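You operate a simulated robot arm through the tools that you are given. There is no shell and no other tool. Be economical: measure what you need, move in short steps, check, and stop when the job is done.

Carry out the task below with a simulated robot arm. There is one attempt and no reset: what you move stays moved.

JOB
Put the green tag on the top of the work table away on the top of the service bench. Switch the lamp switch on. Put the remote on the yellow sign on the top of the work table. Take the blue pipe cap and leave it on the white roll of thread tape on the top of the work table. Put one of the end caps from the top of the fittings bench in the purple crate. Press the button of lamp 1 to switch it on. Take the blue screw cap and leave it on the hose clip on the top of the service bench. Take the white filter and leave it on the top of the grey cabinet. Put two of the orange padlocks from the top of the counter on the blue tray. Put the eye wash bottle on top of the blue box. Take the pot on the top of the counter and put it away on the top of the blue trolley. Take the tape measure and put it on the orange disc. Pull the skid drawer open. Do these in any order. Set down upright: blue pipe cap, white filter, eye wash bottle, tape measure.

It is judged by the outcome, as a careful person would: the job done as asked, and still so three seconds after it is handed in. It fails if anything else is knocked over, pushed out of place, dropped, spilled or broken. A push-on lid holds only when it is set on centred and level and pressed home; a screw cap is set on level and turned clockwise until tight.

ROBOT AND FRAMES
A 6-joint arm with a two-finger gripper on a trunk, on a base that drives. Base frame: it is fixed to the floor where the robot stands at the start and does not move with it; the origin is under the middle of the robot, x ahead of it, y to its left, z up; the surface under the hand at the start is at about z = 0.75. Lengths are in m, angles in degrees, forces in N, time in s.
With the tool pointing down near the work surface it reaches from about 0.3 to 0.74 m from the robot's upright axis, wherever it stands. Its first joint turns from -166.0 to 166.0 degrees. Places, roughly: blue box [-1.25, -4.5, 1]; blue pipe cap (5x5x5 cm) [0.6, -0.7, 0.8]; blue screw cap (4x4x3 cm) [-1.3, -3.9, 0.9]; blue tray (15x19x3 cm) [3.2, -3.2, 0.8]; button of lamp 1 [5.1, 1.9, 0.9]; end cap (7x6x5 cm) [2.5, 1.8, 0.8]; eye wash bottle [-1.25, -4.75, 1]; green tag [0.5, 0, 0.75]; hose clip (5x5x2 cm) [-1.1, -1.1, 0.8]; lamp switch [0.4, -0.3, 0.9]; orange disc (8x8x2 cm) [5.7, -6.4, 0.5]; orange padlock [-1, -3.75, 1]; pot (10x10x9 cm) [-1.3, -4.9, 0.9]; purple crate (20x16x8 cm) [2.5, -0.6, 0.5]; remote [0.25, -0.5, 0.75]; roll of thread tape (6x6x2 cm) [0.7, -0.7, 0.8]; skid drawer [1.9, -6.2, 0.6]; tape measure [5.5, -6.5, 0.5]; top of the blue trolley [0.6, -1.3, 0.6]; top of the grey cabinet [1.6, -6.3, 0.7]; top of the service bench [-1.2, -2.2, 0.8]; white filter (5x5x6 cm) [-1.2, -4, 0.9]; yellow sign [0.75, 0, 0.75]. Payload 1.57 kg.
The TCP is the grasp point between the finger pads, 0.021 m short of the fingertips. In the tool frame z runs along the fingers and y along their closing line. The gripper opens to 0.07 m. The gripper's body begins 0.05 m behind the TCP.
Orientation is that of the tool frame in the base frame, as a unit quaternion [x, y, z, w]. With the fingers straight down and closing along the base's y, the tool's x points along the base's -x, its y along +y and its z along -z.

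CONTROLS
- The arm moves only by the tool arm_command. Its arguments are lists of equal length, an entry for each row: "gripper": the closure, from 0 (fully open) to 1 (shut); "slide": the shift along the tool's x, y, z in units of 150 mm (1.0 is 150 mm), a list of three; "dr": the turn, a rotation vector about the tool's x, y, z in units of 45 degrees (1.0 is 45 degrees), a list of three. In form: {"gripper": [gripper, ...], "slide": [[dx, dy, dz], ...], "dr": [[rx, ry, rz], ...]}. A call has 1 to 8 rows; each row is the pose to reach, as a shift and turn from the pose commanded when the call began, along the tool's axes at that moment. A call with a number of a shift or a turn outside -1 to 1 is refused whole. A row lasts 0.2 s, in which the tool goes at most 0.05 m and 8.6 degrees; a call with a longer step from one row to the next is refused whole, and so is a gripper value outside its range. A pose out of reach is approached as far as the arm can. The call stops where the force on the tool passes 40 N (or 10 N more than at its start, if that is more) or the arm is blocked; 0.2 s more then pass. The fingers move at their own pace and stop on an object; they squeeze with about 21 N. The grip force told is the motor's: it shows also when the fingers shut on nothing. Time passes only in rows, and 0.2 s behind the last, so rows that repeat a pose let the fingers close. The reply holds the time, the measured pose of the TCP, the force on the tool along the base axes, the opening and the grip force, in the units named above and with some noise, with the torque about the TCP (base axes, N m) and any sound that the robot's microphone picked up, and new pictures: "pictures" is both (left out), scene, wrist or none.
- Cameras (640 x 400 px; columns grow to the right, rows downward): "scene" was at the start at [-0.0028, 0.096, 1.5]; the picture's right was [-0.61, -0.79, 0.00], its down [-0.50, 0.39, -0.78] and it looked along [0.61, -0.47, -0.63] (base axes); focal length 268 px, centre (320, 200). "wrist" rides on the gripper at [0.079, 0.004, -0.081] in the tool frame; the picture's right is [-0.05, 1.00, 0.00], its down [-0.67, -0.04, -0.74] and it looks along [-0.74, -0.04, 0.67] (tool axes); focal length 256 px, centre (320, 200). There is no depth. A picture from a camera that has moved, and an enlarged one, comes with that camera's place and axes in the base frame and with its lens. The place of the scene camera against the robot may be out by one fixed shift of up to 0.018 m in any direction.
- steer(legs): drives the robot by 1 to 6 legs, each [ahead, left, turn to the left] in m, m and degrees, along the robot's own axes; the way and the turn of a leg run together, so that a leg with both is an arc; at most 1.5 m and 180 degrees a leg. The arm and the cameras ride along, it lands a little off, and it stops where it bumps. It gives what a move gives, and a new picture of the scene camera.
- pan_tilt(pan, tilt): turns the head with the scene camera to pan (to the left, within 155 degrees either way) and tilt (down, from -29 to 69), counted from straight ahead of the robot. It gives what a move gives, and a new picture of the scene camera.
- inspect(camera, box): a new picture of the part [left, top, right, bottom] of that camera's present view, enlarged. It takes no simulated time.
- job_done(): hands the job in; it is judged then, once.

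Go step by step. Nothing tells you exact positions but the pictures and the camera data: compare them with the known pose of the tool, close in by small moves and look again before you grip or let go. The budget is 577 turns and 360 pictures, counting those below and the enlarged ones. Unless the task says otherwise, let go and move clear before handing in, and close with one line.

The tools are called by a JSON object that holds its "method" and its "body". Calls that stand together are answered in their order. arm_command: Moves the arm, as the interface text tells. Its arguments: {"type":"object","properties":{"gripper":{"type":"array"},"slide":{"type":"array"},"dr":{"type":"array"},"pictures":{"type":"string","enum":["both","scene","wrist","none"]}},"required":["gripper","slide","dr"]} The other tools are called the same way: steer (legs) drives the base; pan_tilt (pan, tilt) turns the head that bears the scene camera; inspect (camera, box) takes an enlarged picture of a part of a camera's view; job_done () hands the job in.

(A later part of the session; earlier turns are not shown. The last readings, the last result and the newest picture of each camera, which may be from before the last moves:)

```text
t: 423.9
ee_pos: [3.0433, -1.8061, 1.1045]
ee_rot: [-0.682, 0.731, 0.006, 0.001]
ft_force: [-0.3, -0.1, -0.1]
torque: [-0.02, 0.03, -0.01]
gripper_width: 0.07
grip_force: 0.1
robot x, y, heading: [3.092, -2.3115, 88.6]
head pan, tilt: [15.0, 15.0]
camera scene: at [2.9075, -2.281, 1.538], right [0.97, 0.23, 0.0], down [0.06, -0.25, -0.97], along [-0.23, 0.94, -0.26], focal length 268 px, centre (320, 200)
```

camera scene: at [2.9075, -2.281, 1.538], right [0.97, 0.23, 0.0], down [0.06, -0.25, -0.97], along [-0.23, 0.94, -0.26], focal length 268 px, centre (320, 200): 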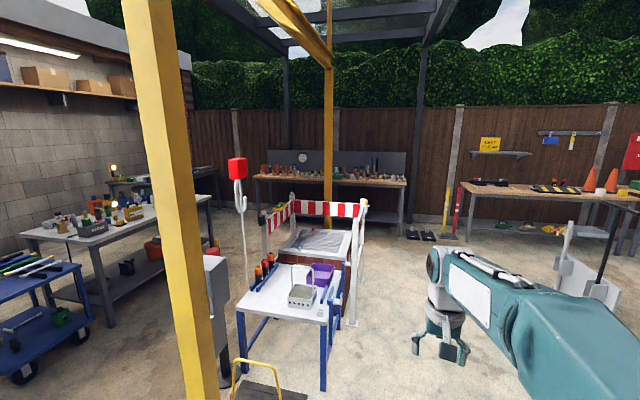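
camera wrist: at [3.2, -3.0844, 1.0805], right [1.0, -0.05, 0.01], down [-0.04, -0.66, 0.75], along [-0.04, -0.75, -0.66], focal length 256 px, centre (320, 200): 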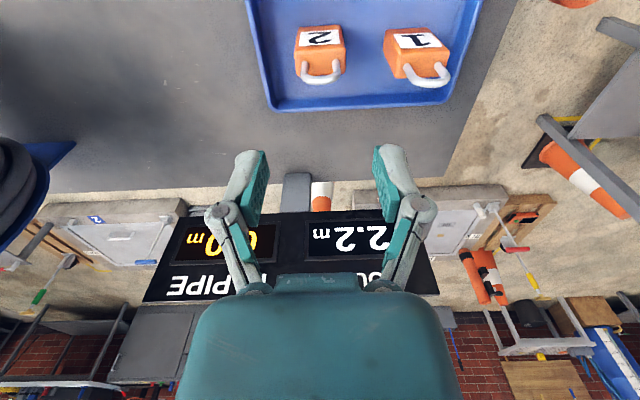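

{"method": "steer", "body": {"legs": [[0, -0.3, 0], [1.5, 0, 0], [1.5, 0, 0], [0, 0.85, 0]]}}

{"method": "pan_tilt", "body": {"pan": 0, "tilt": 35}}

```text
t: 436.0
ee_pos: [3.3859, 0.2158, 1.1054]
ee_rot: [-0.683, 0.73, 0.006, 0.002]
ft_force: [-0.7, 0.1, 0.8]
torque: [-0.01, 0.0, 0.0]
gripper_width: 0.0699
grip_force: 0.0
robot x, y, heading: [3.4402, -0.2864, 88.7]
head pan, tilt: [15.0, 15.0]
stopped in leg 3: the robot was blocked; the commanded pose is now the measured one
camera scene: at [3.2503, -0.2577, 1.5379], right [0.97, 0.24, 0.0], down [0.06, -0.25, -0.97], along [-0.23, 0.94, -0.26], focal length 268 px, centre (320, 200)
```

scene: 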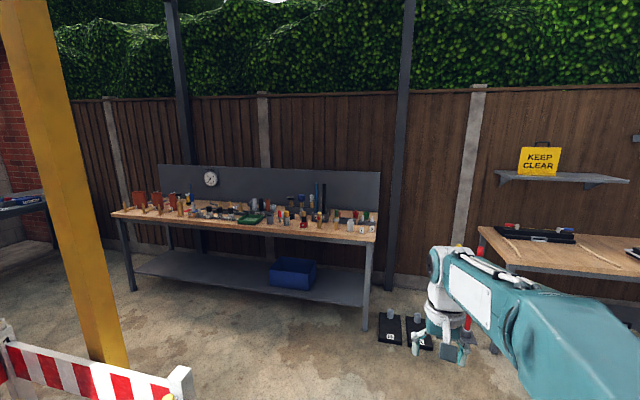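

```text
t: 436.8
ee_pos: [3.3858, 0.2154, 1.1054]
ee_rot: [-0.683, 0.73, 0.006, 0.002]
ft_force: [0.6, 0.3, -0.6]
torque: [0.0, 0.0, 0.01]
gripper_width: 0.07
grip_force: 0.1
robot x, y, heading: [3.4412, -0.2868, 88.7]
head pan, tilt: [0.0, 35.0]
camera scene: at [3.2756, -0.2604, 1.5061], right [1.0, -0.02, 0.0], down [-0.01, -0.57, -0.82], along [0.02, 0.82, -0.57], focal length 268 px, centre (320, 200)
```

scene: 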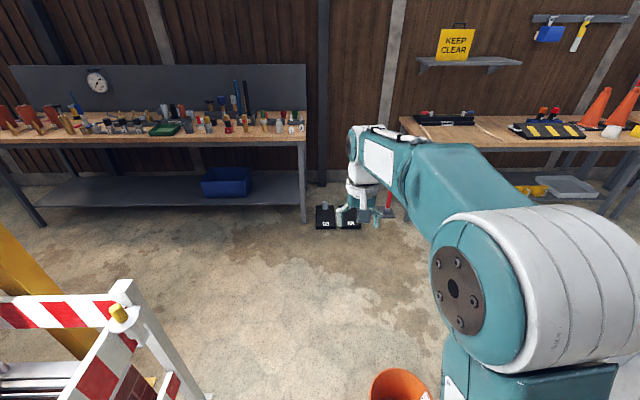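

{"method": "pan_tilt", "body": {"pan": -15, "tilt": 65}}

```text
t: 437.8
ee_pos: [3.3869, 0.216, 1.1058]
ee_rot: [-0.683, 0.73, 0.006, 0.001]
ft_force: [-0.1, -0.2, 0.0]
torque: [0.03, 0.02, 0.04]
gripper_width: 0.0699
grip_force: 0.0
robot x, y, heading: [3.4429, -0.2846, 88.7]
head pan, tilt: [-15.0, 65.0]
camera scene: at [3.2905, -0.2903, 1.4663], right [0.96, -0.28, 0.0], down [-0.25, -0.87, -0.42], along [0.12, 0.41, -0.91], focal length 268 px, centre (320, 200)
```

scene: 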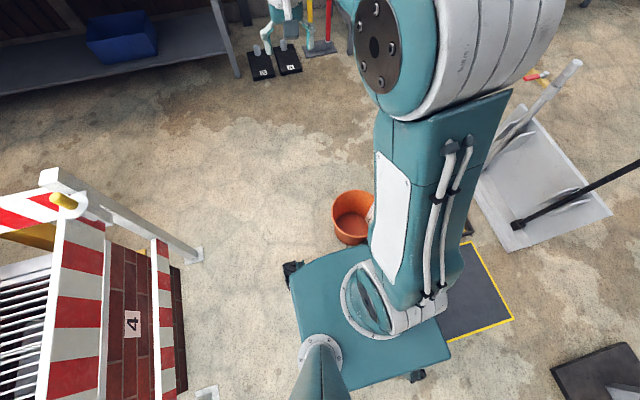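

{"method": "steer", "body": {"legs": [[-0.12, 0, 0]]}}

{"method": "inspect", "body": {"camera": "scene", "box": [280, 120, 520, 300]}}

```text
t: 439.0
ee_pos: [3.3826, 0.0979, 1.1046]
ee_rot: [-0.682, 0.731, 0.006, 0.002]
ft_force: [0.7, -0.1, -0.3]
torque: [0.02, 0.0, -0.02]
gripper_width: 0.0699
grip_force: 0.1
robot x, y, heading: [3.4386, -0.4079, 88.5]
head pan, tilt: [-15.0, 65.0]
camera scene: at [3.2876, -0.4083, 1.4662], right [0.96, -0.28, 0.0], down [-0.26, -0.87, -0.42], along [0.12, 0.4, -0.91], focal length 268 px, centre (320, 200)
```

scene: 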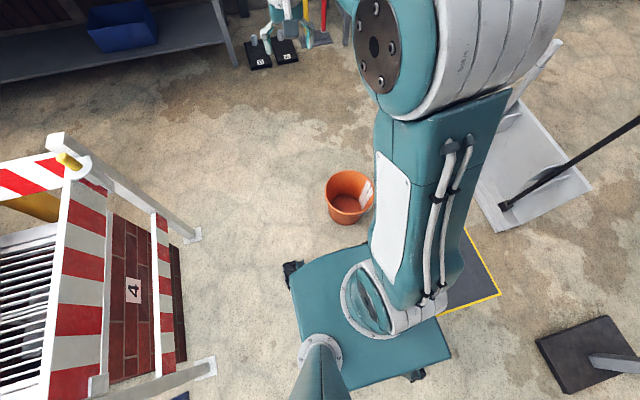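

```text
2.22 times, centred on (400, 210) of scene
camera zoom: at [3.2876, -0.4083, 1.4662], right [0.96, -0.28, 0.0], down [-0.26, -0.87, -0.42], along [0.12, 0.4, -0.91], focal length 596 px, centre (142, 178)
```

zoom: 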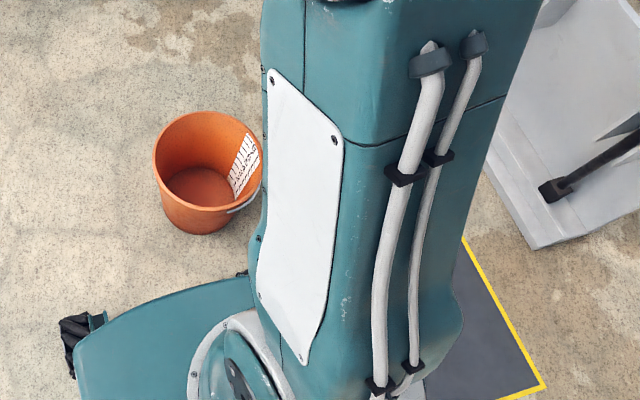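

{"method": "pan_tilt", "body": {"pan": -55, "tilt": 35}}

{"method": "pan_tilt", "body": {"pan": 45, "tilt": 45}}

```text
t: 440.1
ee_pos: [3.3848, 0.0989, 1.105]
ee_rot: [-0.683, 0.731, 0.006, 0.001]
ft_force: [0.0, 0.1, -0.5]
torque: [-0.01, -0.03, -0.01]
gripper_width: 0.0698
grip_force: 0.0
robot x, y, heading: [3.4396, -0.4034, 88.6]
head pan, tilt: [-55.0, 35.0]
camera scene: at [3.3438, -0.4177, 1.5061], right [0.55, -0.83, 0.0], down [-0.48, -0.32, -0.82], along [0.68, 0.45, -0.57], focal length 268 px, centre (320, 200)
```

scene: 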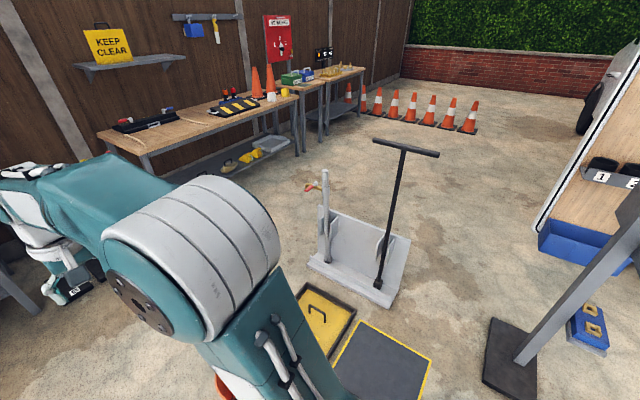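

```text
t: 441.8
ee_pos: [3.3837, 0.0984, 1.105]
ee_rot: [-0.682, 0.731, 0.006, 0.001]
ft_force: [1.2, 0.1, -0.8]
torque: [0.0, 0.0, -0.01]
gripper_width: 0.0699
grip_force: 0.0
robot x, y, heading: [3.4415, -0.4102, 88.2]
head pan, tilt: [45.0, 45.0]
camera scene: at [3.2144, -0.4076, 1.4912], right [0.72, 0.69, 0.0], down [0.49, -0.51, -0.71], along [-0.49, 0.51, -0.71], focal length 268 px, centre (320, 200)
```

scene: 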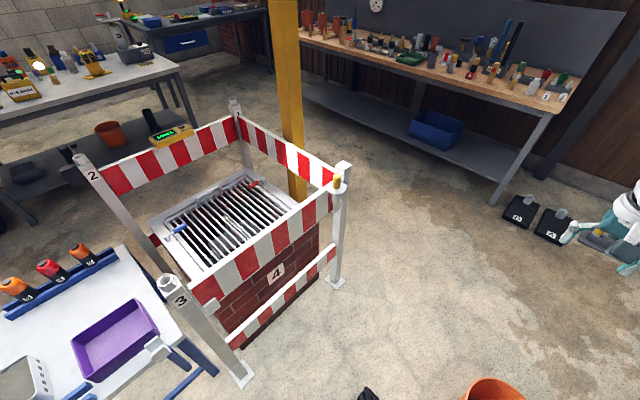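

{"method": "steer", "body": {"legs": [[-0.1, 0.31, 1.6]]}}

```text
t: 444.0
ee_pos: [3.0638, -0.0017, 1.1054]
ee_rot: [-0.693, 0.721, 0.007, 0.002]
ft_force: [0.6, 0.5, -0.7]
torque: [-0.02, 0.03, 0.0]
gripper_width: 0.0697
grip_force: 0.1
robot x, y, heading: [3.1319, -0.5045, 90.2]
head pan, tilt: [45.0, 45.0]
camera scene: at [2.9091, -0.5117, 1.4917], right [0.71, 0.71, 0.0], down [0.5, -0.5, -0.71], along [-0.5, 0.5, -0.71], focal length 268 px, centre (320, 200)
```

scene: 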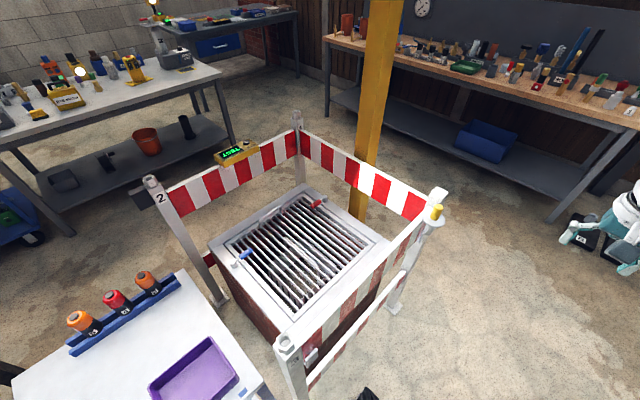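

{"method": "steer", "body": {"legs": [[0.5, 0, 0]]}}

```text
t: 446.9
ee_pos: [3.0512, 0.4941, 1.1045]
ee_rot: [-0.697, 0.717, 0.005, 0.001]
ft_force: [-0.7, -0.1, 0.0]
torque: [0.02, -0.02, 0.03]
gripper_width: 0.07
grip_force: 0.1
robot x, y, heading: [3.1229, -0.0064, 90.7]
head pan, tilt: [45.0, 45.0]
camera scene: at [2.9022, -0.0171, 1.4913], right [0.7, 0.72, 0.0], down [0.51, -0.49, -0.71], along [-0.51, 0.49, -0.71], focal length 268 px, centre (320, 200)
```

scene: 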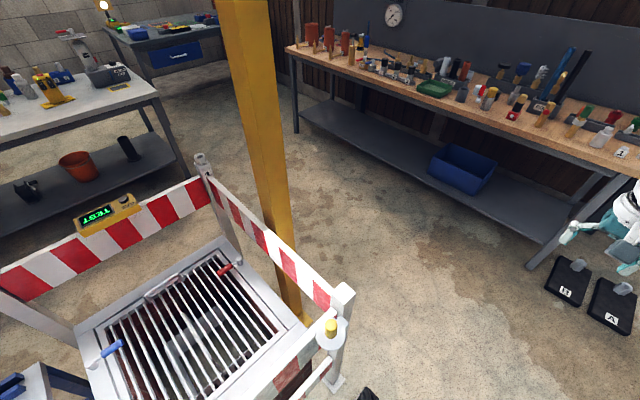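

{"method": "steer", "body": {"legs": [[0.95, 0, -0.7], [0, 0.5, 0]]}}

{"method": "pan_tilt", "body": {"pan": 0, "tilt": 45}}

```text
t: 454.4
ee_pos: [2.5871, 1.4686, 1.1047]
ee_rot: [-0.679, 0.734, 0.006, 0.002]
ft_force: [-0.3, -0.6, 0.5]
torque: [0.01, 0.0, -0.03]
gripper_width: 0.0697
grip_force: 0.0
robot x, y, heading: [2.6318, 0.9659, 87.9]
head pan, tilt: [45.0, 45.0]
camera scene: at [2.414, 0.9656, 1.4917], right [0.73, 0.68, 0.0], down [0.48, -0.52, -0.71], along [-0.48, 0.52, -0.71], focal length 268 px, centre (320, 200)
```

scene: 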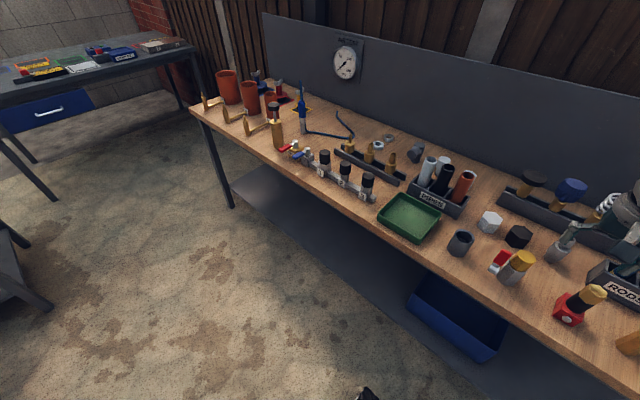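

```text
t: 455.6
ee_pos: [2.585, 1.4688, 1.106]
ee_rot: [-0.679, 0.734, 0.006, 0.002]
ft_force: [0.0, 0.8, -0.4]
torque: [-0.02, -0.03, 0.03]
gripper_width: 0.0702
grip_force: 0.1
robot x, y, heading: [2.6356, 0.96, 87.8]
head pan, tilt: [0.0, 45.0]
camera scene: at [2.4687, 0.9875, 1.4912], right [1.0, -0.03, 0.0], down [-0.02, -0.71, -0.71], along [0.03, 0.71, -0.71], focal length 268 px, centre (320, 200)
```

scene: 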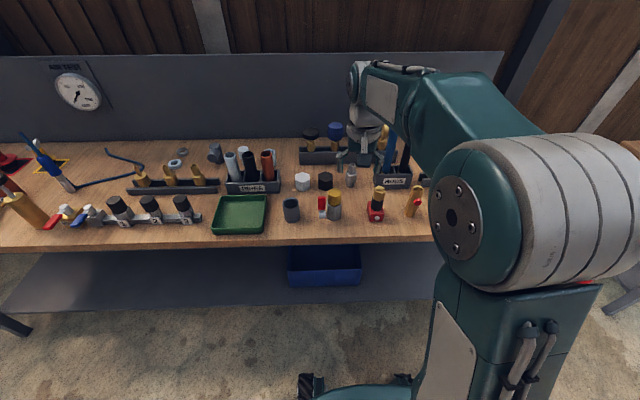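

{"method": "inspect", "body": {"camera": "scene", "box": [200, 130, 400, 230]}}

{"method": "arm_command", "body": {"gripper": [0, 0, 0, 0], "slide": [[0, -0.1, 0.1], [0, -0.3, 0.2], [0, -0.4, 0.3], [0, -0.5, 0.4]], "dr": [[0, 0, 0], [0, 0, 0], [0, 0, 0], [0, 0, 0]], "pictures": "wrist"}}

```text
3.20 times, centred on (300, 180) of scene
camera zoom: at [2.4687, 0.9875, 1.4912], right [1.0, -0.03, 0.0], down [-0.02, -0.71, -0.71], along [0.03, 0.71, -0.71], focal length 859 px, centre (384, 264)
```

zoom: 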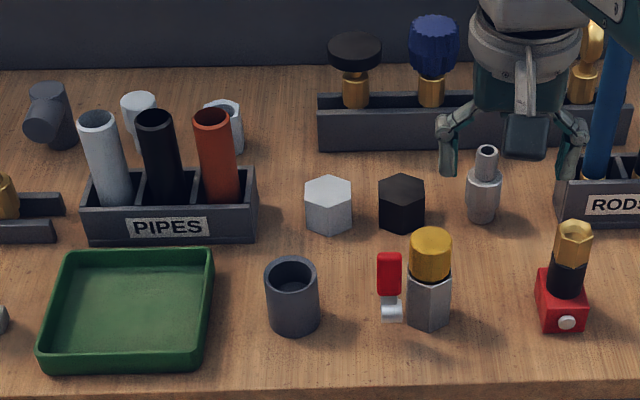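

```text
t: 456.6
ee_pos: [2.6593, 1.4646, 1.0465]
ee_rot: [-0.68, 0.734, 0.005, 0.002]
ft_force: [-0.3, -1.2, 0.1]
torque: [0.02, 0.02, 0.01]
gripper_width: 0.07
grip_force: 0.1
robot x, y, heading: [2.6335, 0.9624, 88.2]
head pan, tilt: [0.0, 45.0]
camera wrist: at [2.6495, 1.3843, 1.1272], right [-0.99, 0.13, 0.01], down [0.09, 0.65, 0.75], along [0.09, 0.75, -0.66], focal length 256 px, centre (320, 200)
```

wrist: 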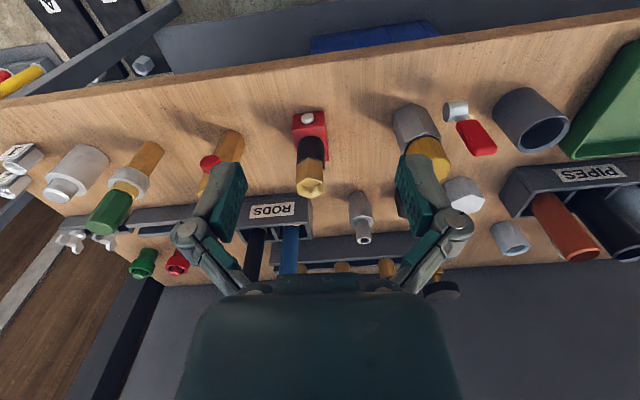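

{"method": "arm_command", "body": {"gripper": [0, 0, 0, 0], "slide": [[0, 0.25, -0.1], [0, 0.5, -0.1], [0, 0.75, -0.1], [0, 1.0, -0.1]], "dr": [[0, 0, 0], [0, 0, 0], [0, 0, 0], [0, 0, 0]], "pictures": "none"}}

{"method": "arm_command", "body": {"gripper": [0, 0, 0, 0], "slide": [[-0.1, 0.2, 0], [-0.3, 0.4, 0], [-0.55, 0.45, 0], [-0.8, 0.45, 0]], "dr": [[0, 0, -0.05], [0, 0, -0.095], [0, 0, -0.095], [0, 0, -0.095]], "pictures": "wrist"}}

```text
t: 457.6
ee_pos: [2.5103, 1.4721, 1.0613]
ee_rot: [-0.679, 0.734, 0.006, 0.002]
ft_force: [-0.3, -0.4, -0.5]
torque: [0.03, -0.01, 0.03]
gripper_width: 0.07
grip_force: 0.1
robot x, y, heading: [2.6337, 0.9639, 88.2]
head pan, tilt: [0.0, 45.0]
```

```text
t: 458.6
ee_pos: [2.4533, 1.6008, 1.0646]
ee_rot: [-0.707, 0.707, 0.006, 0.001]
ft_force: [0.2, -0.4, 0.3]
torque: [-0.03, -0.04, -0.01]
gripper_width: 0.0701
grip_force: 0.0
robot x, y, heading: [2.6329, 0.9632, 87.9]
head pan, tilt: [0.0, 45.0]
camera wrist: at [2.4493, 1.5212, 1.146], right [-1.0, 0.06, 0.01], down [0.04, 0.66, 0.75], along [0.04, 0.75, -0.66], focal length 256 px, centre (320, 200)
```

wrist: 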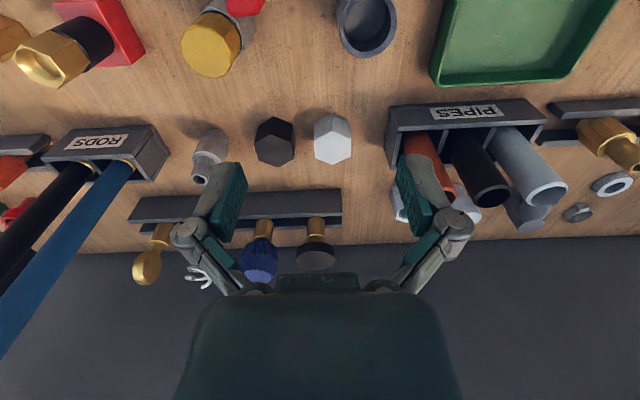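

{"method": "arm_command", "body": {"gripper": [0, 0, 0, 0], "slide": [[-0.25, 0.02, 0.1], [-0.5, 0.04, 0.2], [-0.75, 0.06, 0.4], [-0.95, 0.07, 0.6]], "dr": [[0, 0, 0], [0, 0, 0], [0, 0, 0], [0, 0, 0]], "pictures": "wrist"}}

```text
t: 459.6
ee_pos: [2.4547, 1.6715, 0.9773]
ee_rot: [-0.706, 0.708, 0.006, 0.003]
ft_force: [-0.5, -0.7, 1.0]
torque: [0.05, -0.02, -0.01]
gripper_width: 0.0697
grip_force: 0.0
out of reach, approached as far as the arm can: row 2, 3, 4
robot x, y, heading: [2.6341, 0.9663, 88.3]
head pan, tilt: [0.0, 45.0]
camera wrist: at [2.4525, 1.5916, 1.0577], right [-1.0, 0.06, 0.01], down [0.04, 0.66, 0.75], along [0.04, 0.75, -0.66], focal length 256 px, centre (320, 200)
```

wrist: 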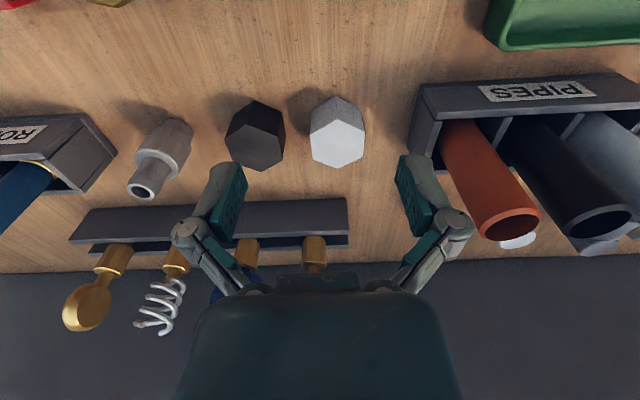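

{"method": "arm_command", "body": {"gripper": [0, 0, 0], "slide": [[0.1, 0, -0.2], [0.3, 0, -0.4], [0.5, 0, -0.6]], "dr": [[0, 0, 0], [0, 0, 0], [0, 0, 0]], "pictures": "none"}}

{"method": "steer", "body": {"legs": [[0.09, 0.12, 1.8]]}}

{"method": "arm_command", "body": {"gripper": [0, 0], "slide": [[0, 0, 0.1], [0, 0, 0.2]], "dr": [[0, 0, 0], [0, 0, 0]], "pictures": "wrist"}}

```text
t: 460.4
ee_pos: [2.4566, 1.596, 1.059]
ee_rot: [-0.706, 0.708, 0.005, 0.003]
ft_force: [1.3, 0.3, -0.8]
torque: [-0.02, 0.0, -0.02]
gripper_width: 0.0702
grip_force: 0.1
robot x, y, heading: [2.6336, 0.9661, 88.0]
head pan, tilt: [0.0, 45.0]
```

```text
t: 461.7
ee_pos: [2.3206, 1.6833, 1.0599]
ee_rot: [0.718, -0.696, -0.006, -0.001]
ft_force: [0.9, 0.0, -0.5]
torque: [-0.01, 0.02, -0.01]
gripper_width: 0.0701
grip_force: 0.0
robot x, y, heading: [2.5169, 1.0584, 89.9]
head pan, tilt: [0.0, 45.0]
camera scene: at [2.3555, 1.0762, 1.4916], right [1.0, 0.0, 0.0], down [0.0, -0.71, -0.71], along [0.0, 0.71, -0.71], focal length 268 px, centre (320, 200)
```

scene: 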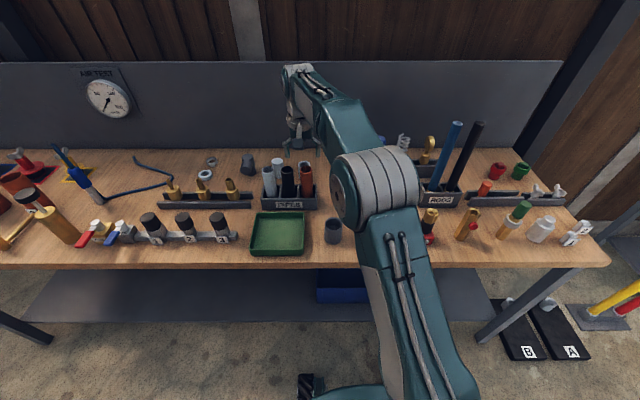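

```text
t: 462.3
ee_pos: [2.3231, 1.6847, 1.0293]
ee_rot: [0.719, -0.695, -0.007, -0.002]
ft_force: [-0.1, -0.2, 0.2]
torque: [0.01, -0.01, -0.01]
gripper_width: 0.0703
grip_force: 0.0
robot x, y, heading: [2.5207, 1.0595, 89.8]
head pan, tilt: [0.0, 45.0]
camera wrist: at [2.322, 1.6034, 1.1114], right [-1.0, 0.02, 0.01], down [0.02, 0.66, 0.75], along [0.01, 0.75, -0.66], focal length 256 px, centre (320, 200)
```

wrist: 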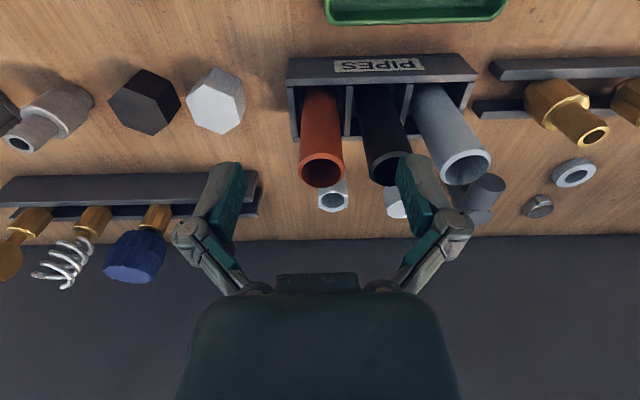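

{"method": "arm_command", "body": {"gripper": [0, 0, 0, 0, 0, 0], "slide": [[0, 0, -0.2], [0, -0.25, -0.3], [0, -0.5, -0.3], [-0.1, -0.75, -0.3], [-0.3, -0.8, -0.2], [-0.39, -0.79, 0.1]], "dr": [[0, 0, 0.043], [0, 0, 0.043], [0, 0, 0.043], [0, 0, 0.043], [0, 0, 0.043], [0, 0, 0.043]], "pictures": "wrist"}}

```text
t: 463.7
ee_pos: [2.4384, 1.7458, 1.0173]
ee_rot: [-0.706, 0.708, 0.006, 0.003]
ft_force: [0.1, -0.1, 0.5]
torque: [0.04, -0.02, 0.03]
gripper_width: 0.0696
grip_force: 0.2
robot x, y, heading: [2.5213, 1.0554, 90.0]
head pan, tilt: [0.0, 45.0]
camera wrist: at [2.4339, 1.6668, 1.0993], right [-1.0, 0.05, 0.01], down [0.04, 0.66, 0.75], along [0.04, 0.75, -0.66], focal length 256 px, centre (320, 200)
```

wrist: 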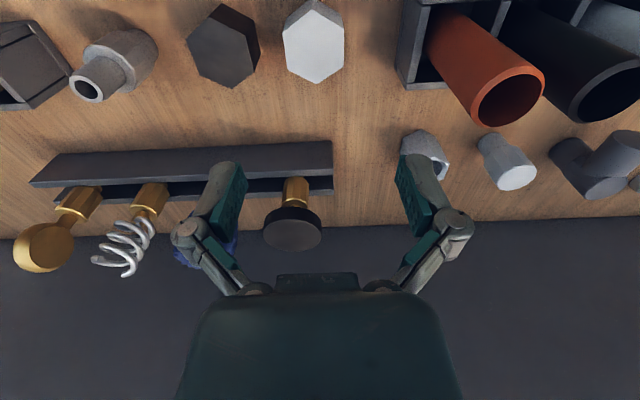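

{"method": "arm_command", "body": {"gripper": [0, 0], "slide": [[0.2, 0, -0.1], [0.45, 0, -0.2]], "dr": [[0, 0, 0], [0, 0, 0]], "pictures": "none"}}

{"method": "steer", "body": {"legs": [[0.1, 0, 0]]}}

{"method": "arm_command", "body": {"gripper": [0, 0, 0], "slide": [[0, -0.05, 0.2], [0, -0.05, 0.4], [0, -0.05, 0.65]], "dr": [[0, 0, 0], [0, 0, 0], [0, 0, 0]], "pictures": "wrist"}}

```text
t: 464.3
ee_pos: [2.435, 1.6783, 1.0461]
ee_rot: [-0.707, 0.708, 0.004, 0.002]
ft_force: [0.6, 0.0, -0.7]
torque: [-0.02, -0.02, 0.0]
gripper_width: 0.0698
grip_force: 0.0
robot x, y, heading: [2.5225, 1.0609, 89.9]
head pan, tilt: [0.0, 45.0]
```

```text
t: 465.5
ee_pos: [2.4385, 1.7765, 1.0471]
ee_rot: [-0.705, 0.709, 0.005, 0.003]
ft_force: [-0.5, -0.6, 0.4]
torque: [-0.02, 0.0, 0.01]
gripper_width: 0.0701
grip_force: 0.2
robot x, y, heading: [2.5148, 1.153, 89.8]
head pan, tilt: [0.0, 45.0]
camera scene: at [2.3518, 1.1738, 1.4912], right [1.0, 0.0, 0.0], down [0.0, -0.71, -0.71], along [0.0, 0.71, -0.71], focal length 268 px, centre (320, 200)
```

scene: 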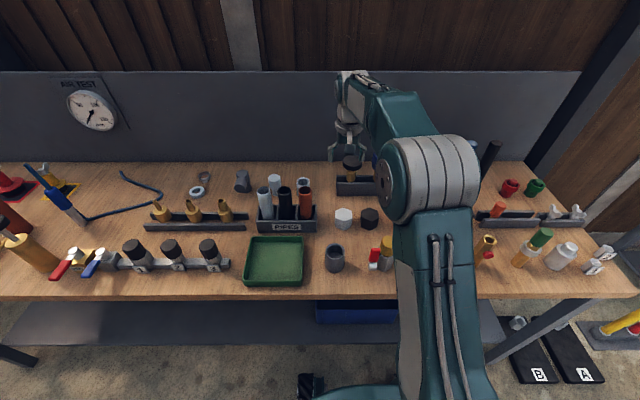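

```text
t: 466.3
ee_pos: [2.4457, 1.7769, 0.9491]
ee_rot: [-0.705, 0.709, 0.006, 0.003]
ft_force: [1.0, -0.7, 0.1]
torque: [0.01, -0.01, -0.04]
gripper_width: 0.0695
grip_force: 0.2
robot x, y, heading: [2.5192, 1.1549, 89.7]
head pan, tilt: [0.0, 45.0]
camera wrist: at [2.4407, 1.6964, 1.0298], right [-1.0, 0.06, 0.0], down [0.04, 0.66, 0.75], along [0.04, 0.75, -0.66], focal length 256 px, centre (320, 200)
```

wrist: 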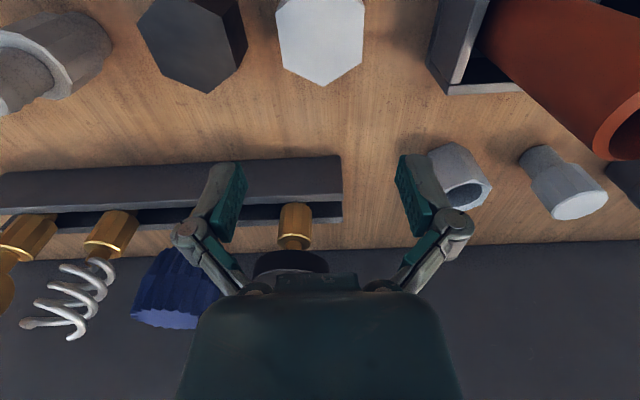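

{"method": "arm_command", "body": {"gripper": [0, 0], "slide": [[0.16, 0.02, 0.1], [0.16, 0.02, 0.3]], "dr": [[0, 0, 0], [0, 0, 0]], "pictures": "wrist"}}

```text
t: 466.9
ee_pos: [2.4425, 1.751, 0.903]
ee_rot: [-0.705, 0.709, 0.006, 0.003]
ft_force: [0.7, -0.3, 0.0]
torque: [0.0, -0.03, 0.0]
gripper_width: 0.0698
grip_force: 0.0
robot x, y, heading: [2.5194, 1.1562, 89.8]
head pan, tilt: [0.0, 45.0]
camera wrist: at [2.4374, 1.6713, 0.9847], right [-1.0, 0.06, 0.0], down [0.04, 0.66, 0.75], along [0.04, 0.75, -0.66], focal length 256 px, centre (320, 200)
```

wrist: 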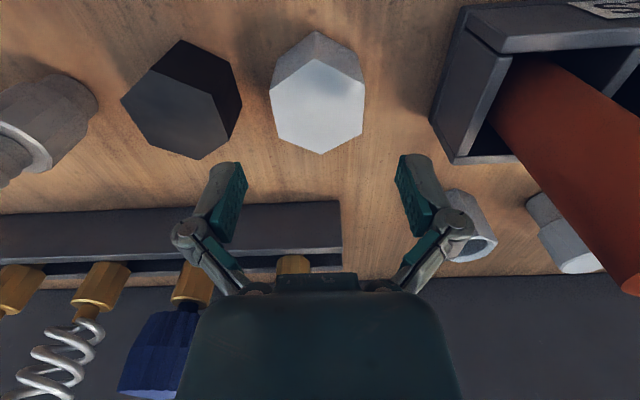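

{"method": "arm_command", "body": {"gripper": [0.07, 0.07, 0.07, 0.07, 1, 1, 1], "slide": [[0, 0, 0.1], [0, 0, 0.25], [0, 0, 0.4], [0, 0, 0.52], [0, 0, 0.52], [0, 0, 0.52], [0, 0, 0.52]], "dr": [[0, 0, 0], [0, 0, 0], [0, 0, 0], [0, 0, 0], [0, 0, 0], [0, 0, 0], [0, 0, 0]], "pictures": "wrist"}}

```text
t: 468.5
ee_pos: [2.4424, 1.753, 0.826]
ee_rot: [-0.705, 0.709, 0.006, 0.003]
ft_force: [-1.6, 0.0, 0.0]
torque: [0.01, -0.01, -0.02]
gripper_width: 0.052
grip_force: 21.0
robot x, y, heading: [2.5198, 1.1558, 89.8]
head pan, tilt: [0.0, 45.0]
camera wrist: at [2.4367, 1.6733, 0.908], right [-1.0, 0.06, 0.0], down [0.04, 0.66, 0.75], along [0.04, 0.75, -0.66], focal length 256 px, centre (320, 200)
```

wrist: 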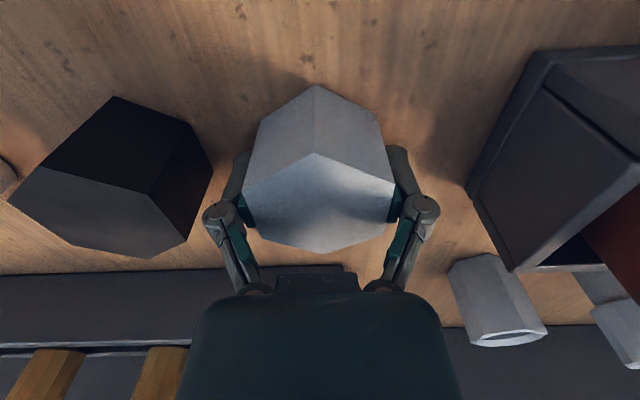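

{"method": "arm_command", "body": {"gripper": [1, 1, 1, 1, 1, 1], "slide": [[0, 0, -0.15], [0, 0, -0.4], [0, 0, -0.7], [0.2, 0, -0.9], [0.4, 0, -1], [0.7, 0, -1]], "dr": [[0, 0, 0], [0, 0, 0], [0, 0, 0], [0, 0, 0], [0, 0, 0], [0, 0, 0]], "pictures": "wrist"}}

{"method": "arm_command", "body": {"gripper": [1, 1, 1, 1, 1], "slide": [[0.2, 0, -0.2], [0.4, 0, -0.4], [0.6, 0, -0.6], [0.8, 0, -0.8], [1, 0, -1]], "dr": [[0, 0, 0], [0, 0, 0], [0, 0, 0], [0, 0, 0], [0, 0, 0]], "pictures": "none"}}

{"method": "steer", "body": {"legs": [[-0.25, 0, 0], [0, -0.61, 0.2]]}}

```text
t: 469.9
ee_pos: [2.4415, 1.6469, 0.9746]
ee_rot: [-0.705, 0.71, 0.005, 0.003]
ft_force: [0.3, 1.9, -1.8]
torque: [0.03, 0.02, 0.0]
gripper_width: 0.0519
grip_force: 21.0
robot x, y, heading: [2.5172, 1.1556, 89.8]
head pan, tilt: [0.0, 45.0]
camera wrist: at [2.4375, 1.5666, 1.0552], right [-1.0, 0.06, 0.0], down [0.04, 0.66, 0.75], along [0.04, 0.75, -0.66], focal length 256 px, centre (320, 200)
```

wrist: 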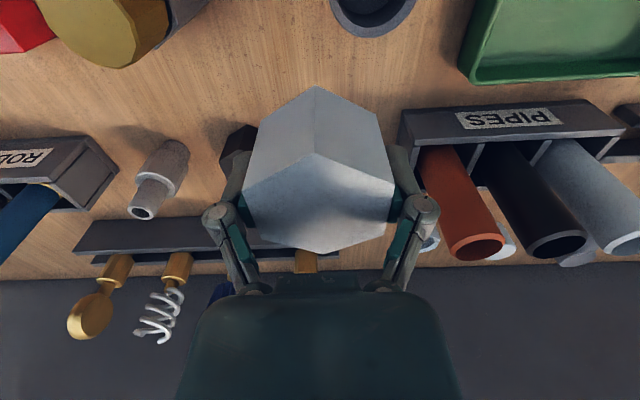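

```text
t: 471.1
ee_pos: [2.4432, 1.4963, 1.1243]
ee_rot: [-0.705, 0.709, 0.006, 0.002]
ft_force: [-0.2, 0.2, 0.1]
torque: [-0.01, 0.0, 0.0]
gripper_width: 0.0523
grip_force: 20.9
robot x, y, heading: [2.5186, 1.1526, 89.6]
head pan, tilt: [0.0, 45.0]
```

```text
t: 476.0
ee_pos: [3.0564, 1.2458, 1.1241]
ee_rot: [0.71, -0.704, -0.005, -0.004]
ft_force: [-0.4, -0.3, -0.2]
torque: [0.05, -0.03, 0.02]
gripper_width: 0.0519
grip_force: 21.1
robot x, y, heading: [3.138, 0.9049, 90.6]
head pan, tilt: [0.0, 45.0]
camera scene: at [2.9681, 0.92, 1.4909], right [1.0, 0.01, 0.0], down [0.01, -0.71, -0.71], along [0.0, 0.71, -0.71], focal length 268 px, centre (320, 200)
```

scene: 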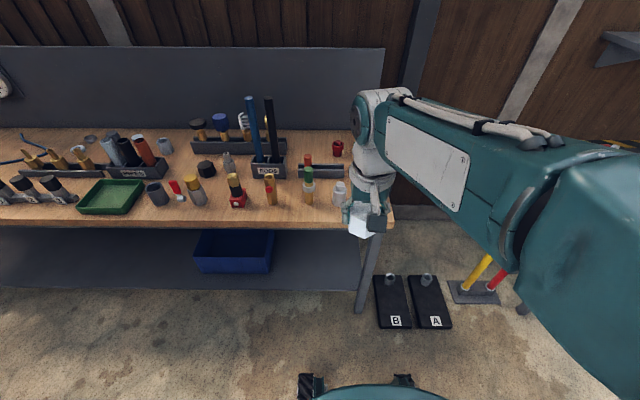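

{"method": "steer", "body": {"legs": [[0, 0.012, -0.6], [-0.75, 0, 0]]}}

```text
t: 480.3
ee_pos: [3.049, 0.5188, 1.124]
ee_rot: [-0.703, 0.711, 0.007, 0.003]
ft_force: [-0.7, -0.4, -0.9]
torque: [0.01, 0.0, 0.03]
gripper_width: 0.0522
grip_force: 20.5
robot x, y, heading: [3.1226, 0.1744, 89.5]
head pan, tilt: [0.0, 45.0]
camera scene: at [2.9554, 0.1945, 1.4912], right [1.0, -0.01, 0.0], down [-0.01, -0.71, -0.71], along [0.01, 0.71, -0.71], focal length 268 px, centre (320, 200)
```

scene: 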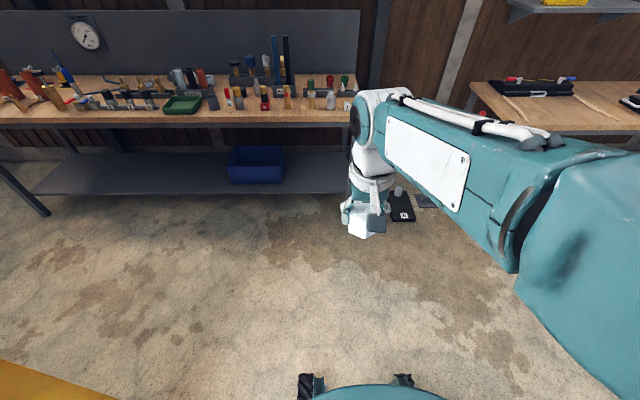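

{"method": "steer", "body": {"legs": [[-0.85, 0, 0], [0, -0.12, 0], [0, 0, 90]]}}

{"method": "pan_tilt", "body": {"pan": 0, "tilt": 50}}

```text
t: 489.4
ee_pos: [2.8861, -0.737, 1.1249]
ee_rot: [1.0, -0.004, -0.006, 0.003]
ft_force: [0.3, 0.0, 0.1]
torque: [0.03, 0.0, -0.02]
gripper_width: 0.0521
grip_force: 20.8
robot x, y, heading: [3.2309, -0.6623, 179.4]
head pan, tilt: [0.0, 45.0]
camera scene: at [3.1942, -0.8235, 1.4913], right [0.01, 1.0, 0.0], down [0.71, -0.01, -0.71], along [-0.71, 0.01, -0.71], focal length 268 px, centre (320, 200)
```

scene: 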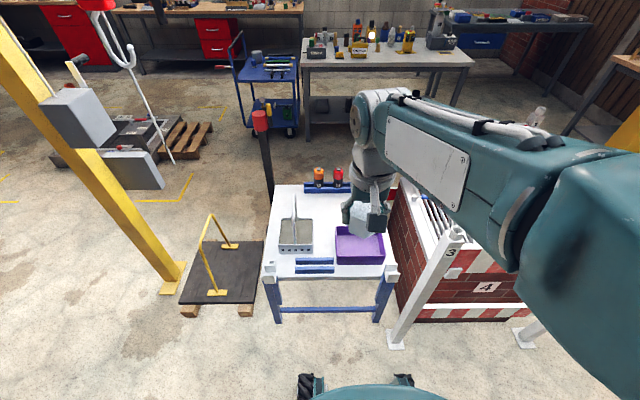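

```text
t: 490.1
ee_pos: [2.8858, -0.7353, 1.1245]
ee_rot: [1.0, -0.004, -0.006, 0.002]
ft_force: [-0.1, 0.6, -0.6]
torque: [-0.02, 0.01, 0.02]
gripper_width: 0.052
grip_force: 20.9
robot x, y, heading: [3.231, -0.6629, 179.6]
head pan, tilt: [0.0, 50.0]
camera scene: at [3.1985, -0.8234, 1.4844], right [0.01, 1.0, 0.0], down [0.77, -0.01, -0.64], along [-0.64, 0.01, -0.77], focal length 268 px, centre (320, 200)
```

scene: 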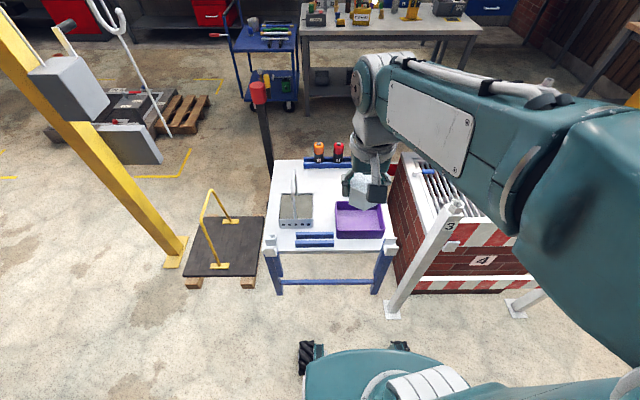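

{"method": "steer", "body": {"legs": [[0.13, 0.05, 0]]}}

{"method": "arm_command", "body": {"gripper": [1, 1, 1, 1, 1], "slide": [[-0.2, -0.15, 0], [-0.4, -0.3, 0], [-0.6, -0.45, 0], [-0.8, -0.6, 0], [-1, -0.75, 0]], "dr": [[0, 0, 0], [0, 0, 0], [0, 0, 0], [0, 0, 0], [0, 0, 0]], "pictures": "wrist"}}

```text
t: 491.4
ee_pos: [2.7576, -0.7811, 1.1247]
ee_rot: [1.0, -0.005, -0.006, 0.004]
ft_force: [-0.1, -0.7, -0.6]
torque: [-0.02, -0.01, 0.02]
gripper_width: 0.0523
grip_force: 20.8
robot x, y, heading: [3.1001, -0.7091, 179.5]
head pan, tilt: [0.0, 50.0]
camera scene: at [3.0695, -0.8676, 1.4847], right [0.01, 1.0, 0.0], down [0.77, -0.01, -0.64], along [-0.64, 0.01, -0.77], focal length 268 px, centre (320, 200)
```

scene: 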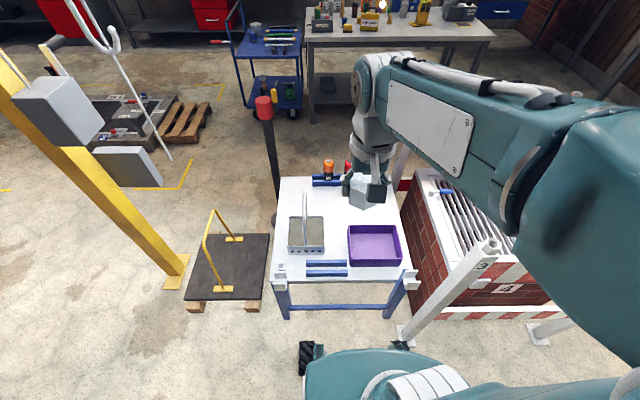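

```text
t: 492.6
ee_pos: [2.6062, -0.6665, 1.1252]
ee_rot: [1.0, -0.004, -0.006, 0.003]
ft_force: [0.2, -0.5, 0.4]
torque: [0.0, -0.01, -0.02]
gripper_width: 0.0523
grip_force: 21.0
robot x, y, heading: [3.1012, -0.7069, 179.5]
head pan, tilt: [0.0, 50.0]
camera wrist: at [2.6862, -0.6705, 1.2055], right [-0.06, -1.0, 0.01], down [-0.66, 0.05, 0.75], along [-0.75, 0.04, -0.66], focal length 256 px, centre (320, 200)
```

wrist: 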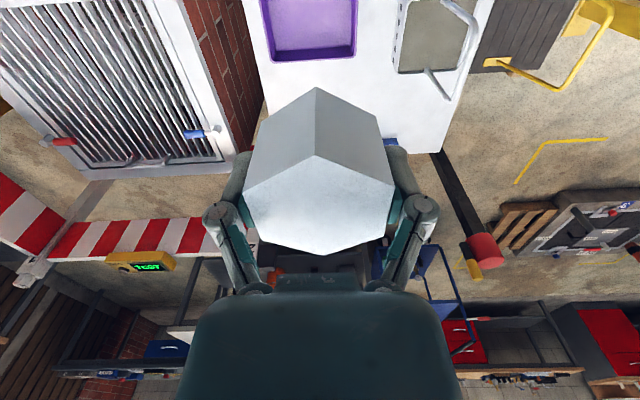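

{"method": "arm_command", "body": {"gripper": [1, 1, 1, 1, 1, 1, 1], "slide": [[-0.2, -0.07, 0], [-0.4, -0.14, 0.05], [-0.6, -0.22, 0.2], [-0.61, -0.22, 0.45], [-0.61, -0.22, 0.7], [-0.61, -0.22, 0.95], [-0.61, -0.22, 1]], "dr": [[0, 0, 0], [0, 0, 0], [0, 0, 0], [0, 0, 0], [0, 0, 0], [0, 0, 0], [0, 0, 0]], "pictures": "none"}}

{"method": "arm_command", "body": {"gripper": [1, 1, 1, 1], "slide": [[0, 0, 0.3], [0, 0, 0.6], [0, 0, 0.85], [0, 0, 1]], "dr": [[0, 0, 0], [0, 0, 0], [0, 0, 0], [0, 0, 0]], "pictures": "none"}}

{"method": "arm_command", "body": {"gripper": [1, 1, 1], "slide": [[0, 0, 0.3], [0, 0, 0.6], [0, 0, 0.8]], "dr": [[0, 0, 0], [0, 0, 0], [0, 0, 0]], "pictures": "both"}}

```text
t: 494.2
ee_pos: [2.5156, -0.6354, 0.9739]
ee_rot: [1.0, -0.004, -0.006, 0.003]
ft_force: [-0.2, -0.1, -0.6]
torque: [0.02, 0.0, 0.02]
gripper_width: 0.0519
grip_force: 21.4
robot x, y, heading: [3.1017, -0.7101, 179.6]
head pan, tilt: [0.0, 50.0]
```

```text
t: 495.2
ee_pos: [2.5128, -0.6362, 0.8262]
ee_rot: [1.0, -0.004, -0.007, 0.003]
ft_force: [1.4, 0.1, -0.6]
torque: [-0.01, -0.01, 0.02]
gripper_width: 0.0525
grip_force: 20.8
robot x, y, heading: [3.1011, -0.71, 179.3]
head pan, tilt: [0.0, 50.0]
```

```text
t: 496.0
ee_pos: [2.5092, -0.6365, 0.7096]
ee_rot: [1.0, -0.004, -0.007, 0.003]
ft_force: [0.4, -0.5, -0.5]
torque: [0.02, 0.0, 0.01]
gripper_width: 0.0524
grip_force: 20.9
robot x, y, heading: [3.0995, -0.7113, 179.2]
head pan, tilt: [0.0, 50.0]
camera scene: at [3.0677, -0.8699, 1.4844], right [0.01, 1.0, 0.0], down [0.77, -0.01, -0.64], along [-0.64, 0.01, -0.77], focal length 268 px, centre (320, 200)
camera wrist: at [2.5901, -0.6412, 0.7897], right [-0.06, -1.0, 0.01], down [-0.66, 0.04, 0.75], along [-0.75, 0.04, -0.66], focal length 256 px, centre (320, 200)
```

scene: 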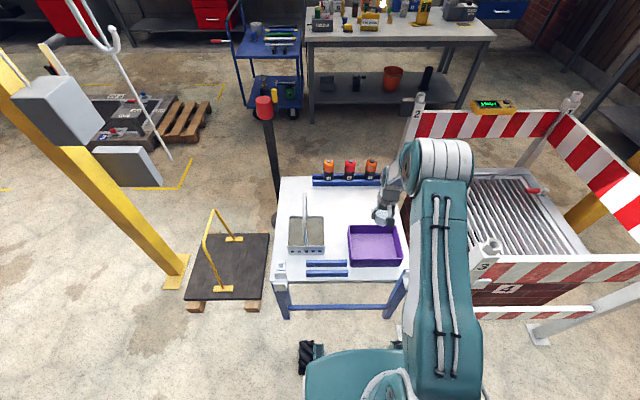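
wrist: 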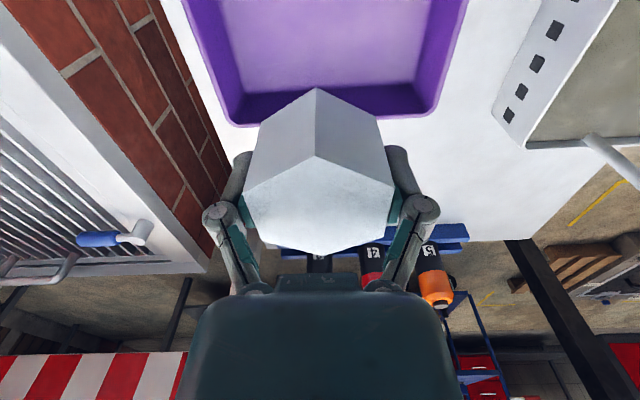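

{"method": "arm_command", "body": {"gripper": [1, 1, 1, 1], "slide": [[0, 0.05, 0.3], [0, 0.05, 0.6], [0, 0.05, 0.85], [0, 0.05, 1]], "dr": [[0, 0, 0], [0, 0, 0], [0, 0, 0], [0, 0, 0]], "pictures": "wrist"}}

```text
t: 497.0
ee_pos: [2.5064, -0.645, 0.554]
ee_rot: [1.0, -0.004, -0.005, 0.002]
ft_force: [-0.4, 0.7, -0.5]
torque: [-0.02, -0.02, -0.01]
gripper_width: 0.0521
grip_force: 21.2
robot x, y, heading: [3.1019, -0.7116, 179.4]
head pan, tilt: [0.0, 50.0]
camera wrist: at [2.5876, -0.6498, 0.6351], right [-0.06, -1.0, 0.01], down [-0.66, 0.05, 0.75], along [-0.75, 0.04, -0.66], focal length 256 px, centre (320, 200)
```

wrist: 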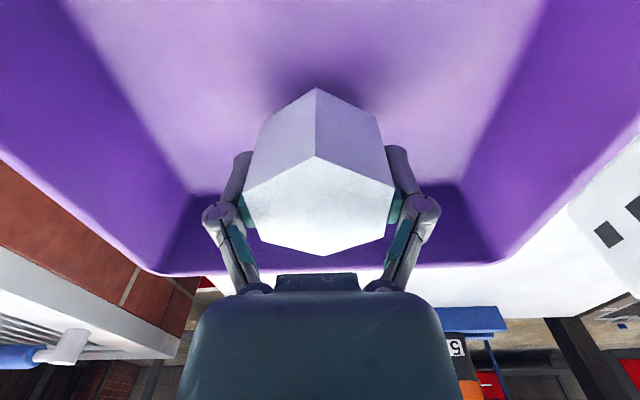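

Inside the crate now. I'll lower to contact.

{"method": "arm_command", "body": {"gripper": [1, 1, 1, 1, 1, 1, 1, 1], "slide": [[0, 0, 0.06], [0, 0, 0.12], [0, 0, 0.18], [0, 0, 0.24], [0, 0, 0.3], [0, 0, 0.36], [0, 0, 0.4], [0, 0, 0.44]], "dr": [[0, 0, 0], [0, 0, 0], [0, 0, 0], [0, 0, 0], [0, 0, 0], [0, 0, 0], [0, 0, 0], [0, 0, 0]], "pictures": "wrist"}}

```text
t: 498.1
ee_pos: [2.5057, -0.6463, 0.5243]
ee_rot: [1.0, -0.005, -0.009, 0.001]
ft_force: [9.4, -1.1, 22.5]
torque: [0.61, -0.27, -0.24]
gripper_width: 0.0521
grip_force: 20.8
robot x, y, heading: [3.0993, -0.7069, 179.4]
head pan, tilt: [0.0, 50.0]
stopped in row 5: the force on the tool passed its limit at 52 N (the readings are from after the stop); the commanded pose is now the measured one
camera wrist: at [2.5864, -0.6504, 0.6046], right [-0.06, -1.0, 0.01], down [-0.65, 0.05, 0.75], along [-0.75, 0.04, -0.66], focal length 256 px, centre (320, 200)
```

wrist: 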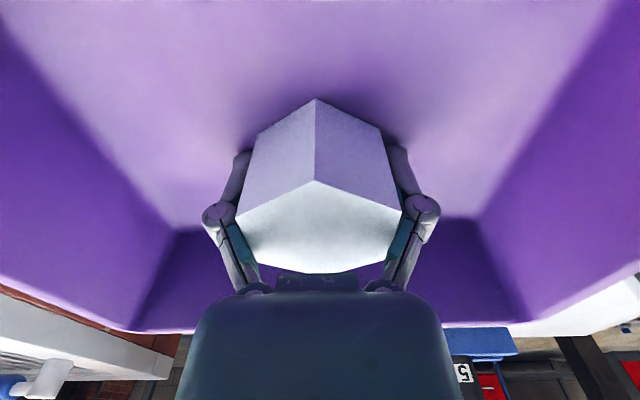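

{"method": "arm_command", "body": {"gripper": [0.6, 0.1, 0.1, 0.1, 0.1, 0.1, 0.1], "slide": [[0, 0, -0.02], [0, 0, -0.02], [0, 0, -0.1], [0, 0, -0.35], [0, 0, -0.6], [0, 0, -0.85], [0, 0, -1]], "dr": [[0, 0, 0], [0, 0, 0], [0, 0, 0], [0, 0, 0], [0, 0, 0], [0, 0, 0], [0, 0, 0]], "pictures": "both"}}

```text
t: 499.7
ee_pos: [2.505, -0.6471, 0.6729]
ee_rot: [1.0, -0.004, -0.007, 0.001]
ft_force: [0.0, -0.1, 0.2]
torque: [-0.04, -0.01, 0.03]
gripper_width: 0.0629
grip_force: 0.2
robot x, y, heading: [3.1021, -0.7119, 179.4]
head pan, tilt: [0.0, 50.0]
camera scene: at [3.0674, -0.8701, 1.4844], right [0.01, 1.0, 0.0], down [0.77, -0.01, -0.64], along [-0.64, 0.01, -0.77], focal length 268 px, centre (320, 200)
camera wrist: at [2.5853, -0.6509, 0.7534], right [-0.06, -1.0, 0.01], down [-0.66, 0.04, 0.75], along [-0.75, 0.04, -0.66], focal length 256 px, centre (320, 200)
```

scene: 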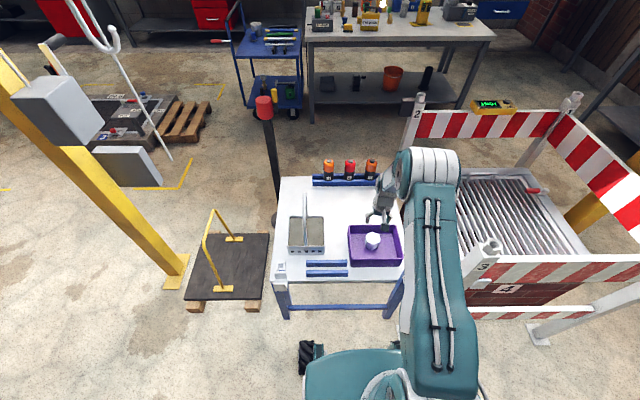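
wrist: 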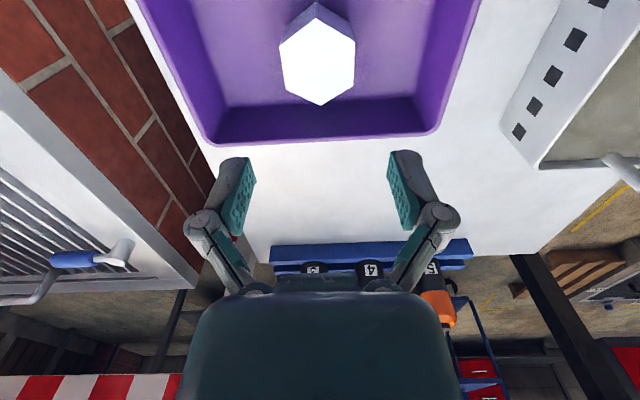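

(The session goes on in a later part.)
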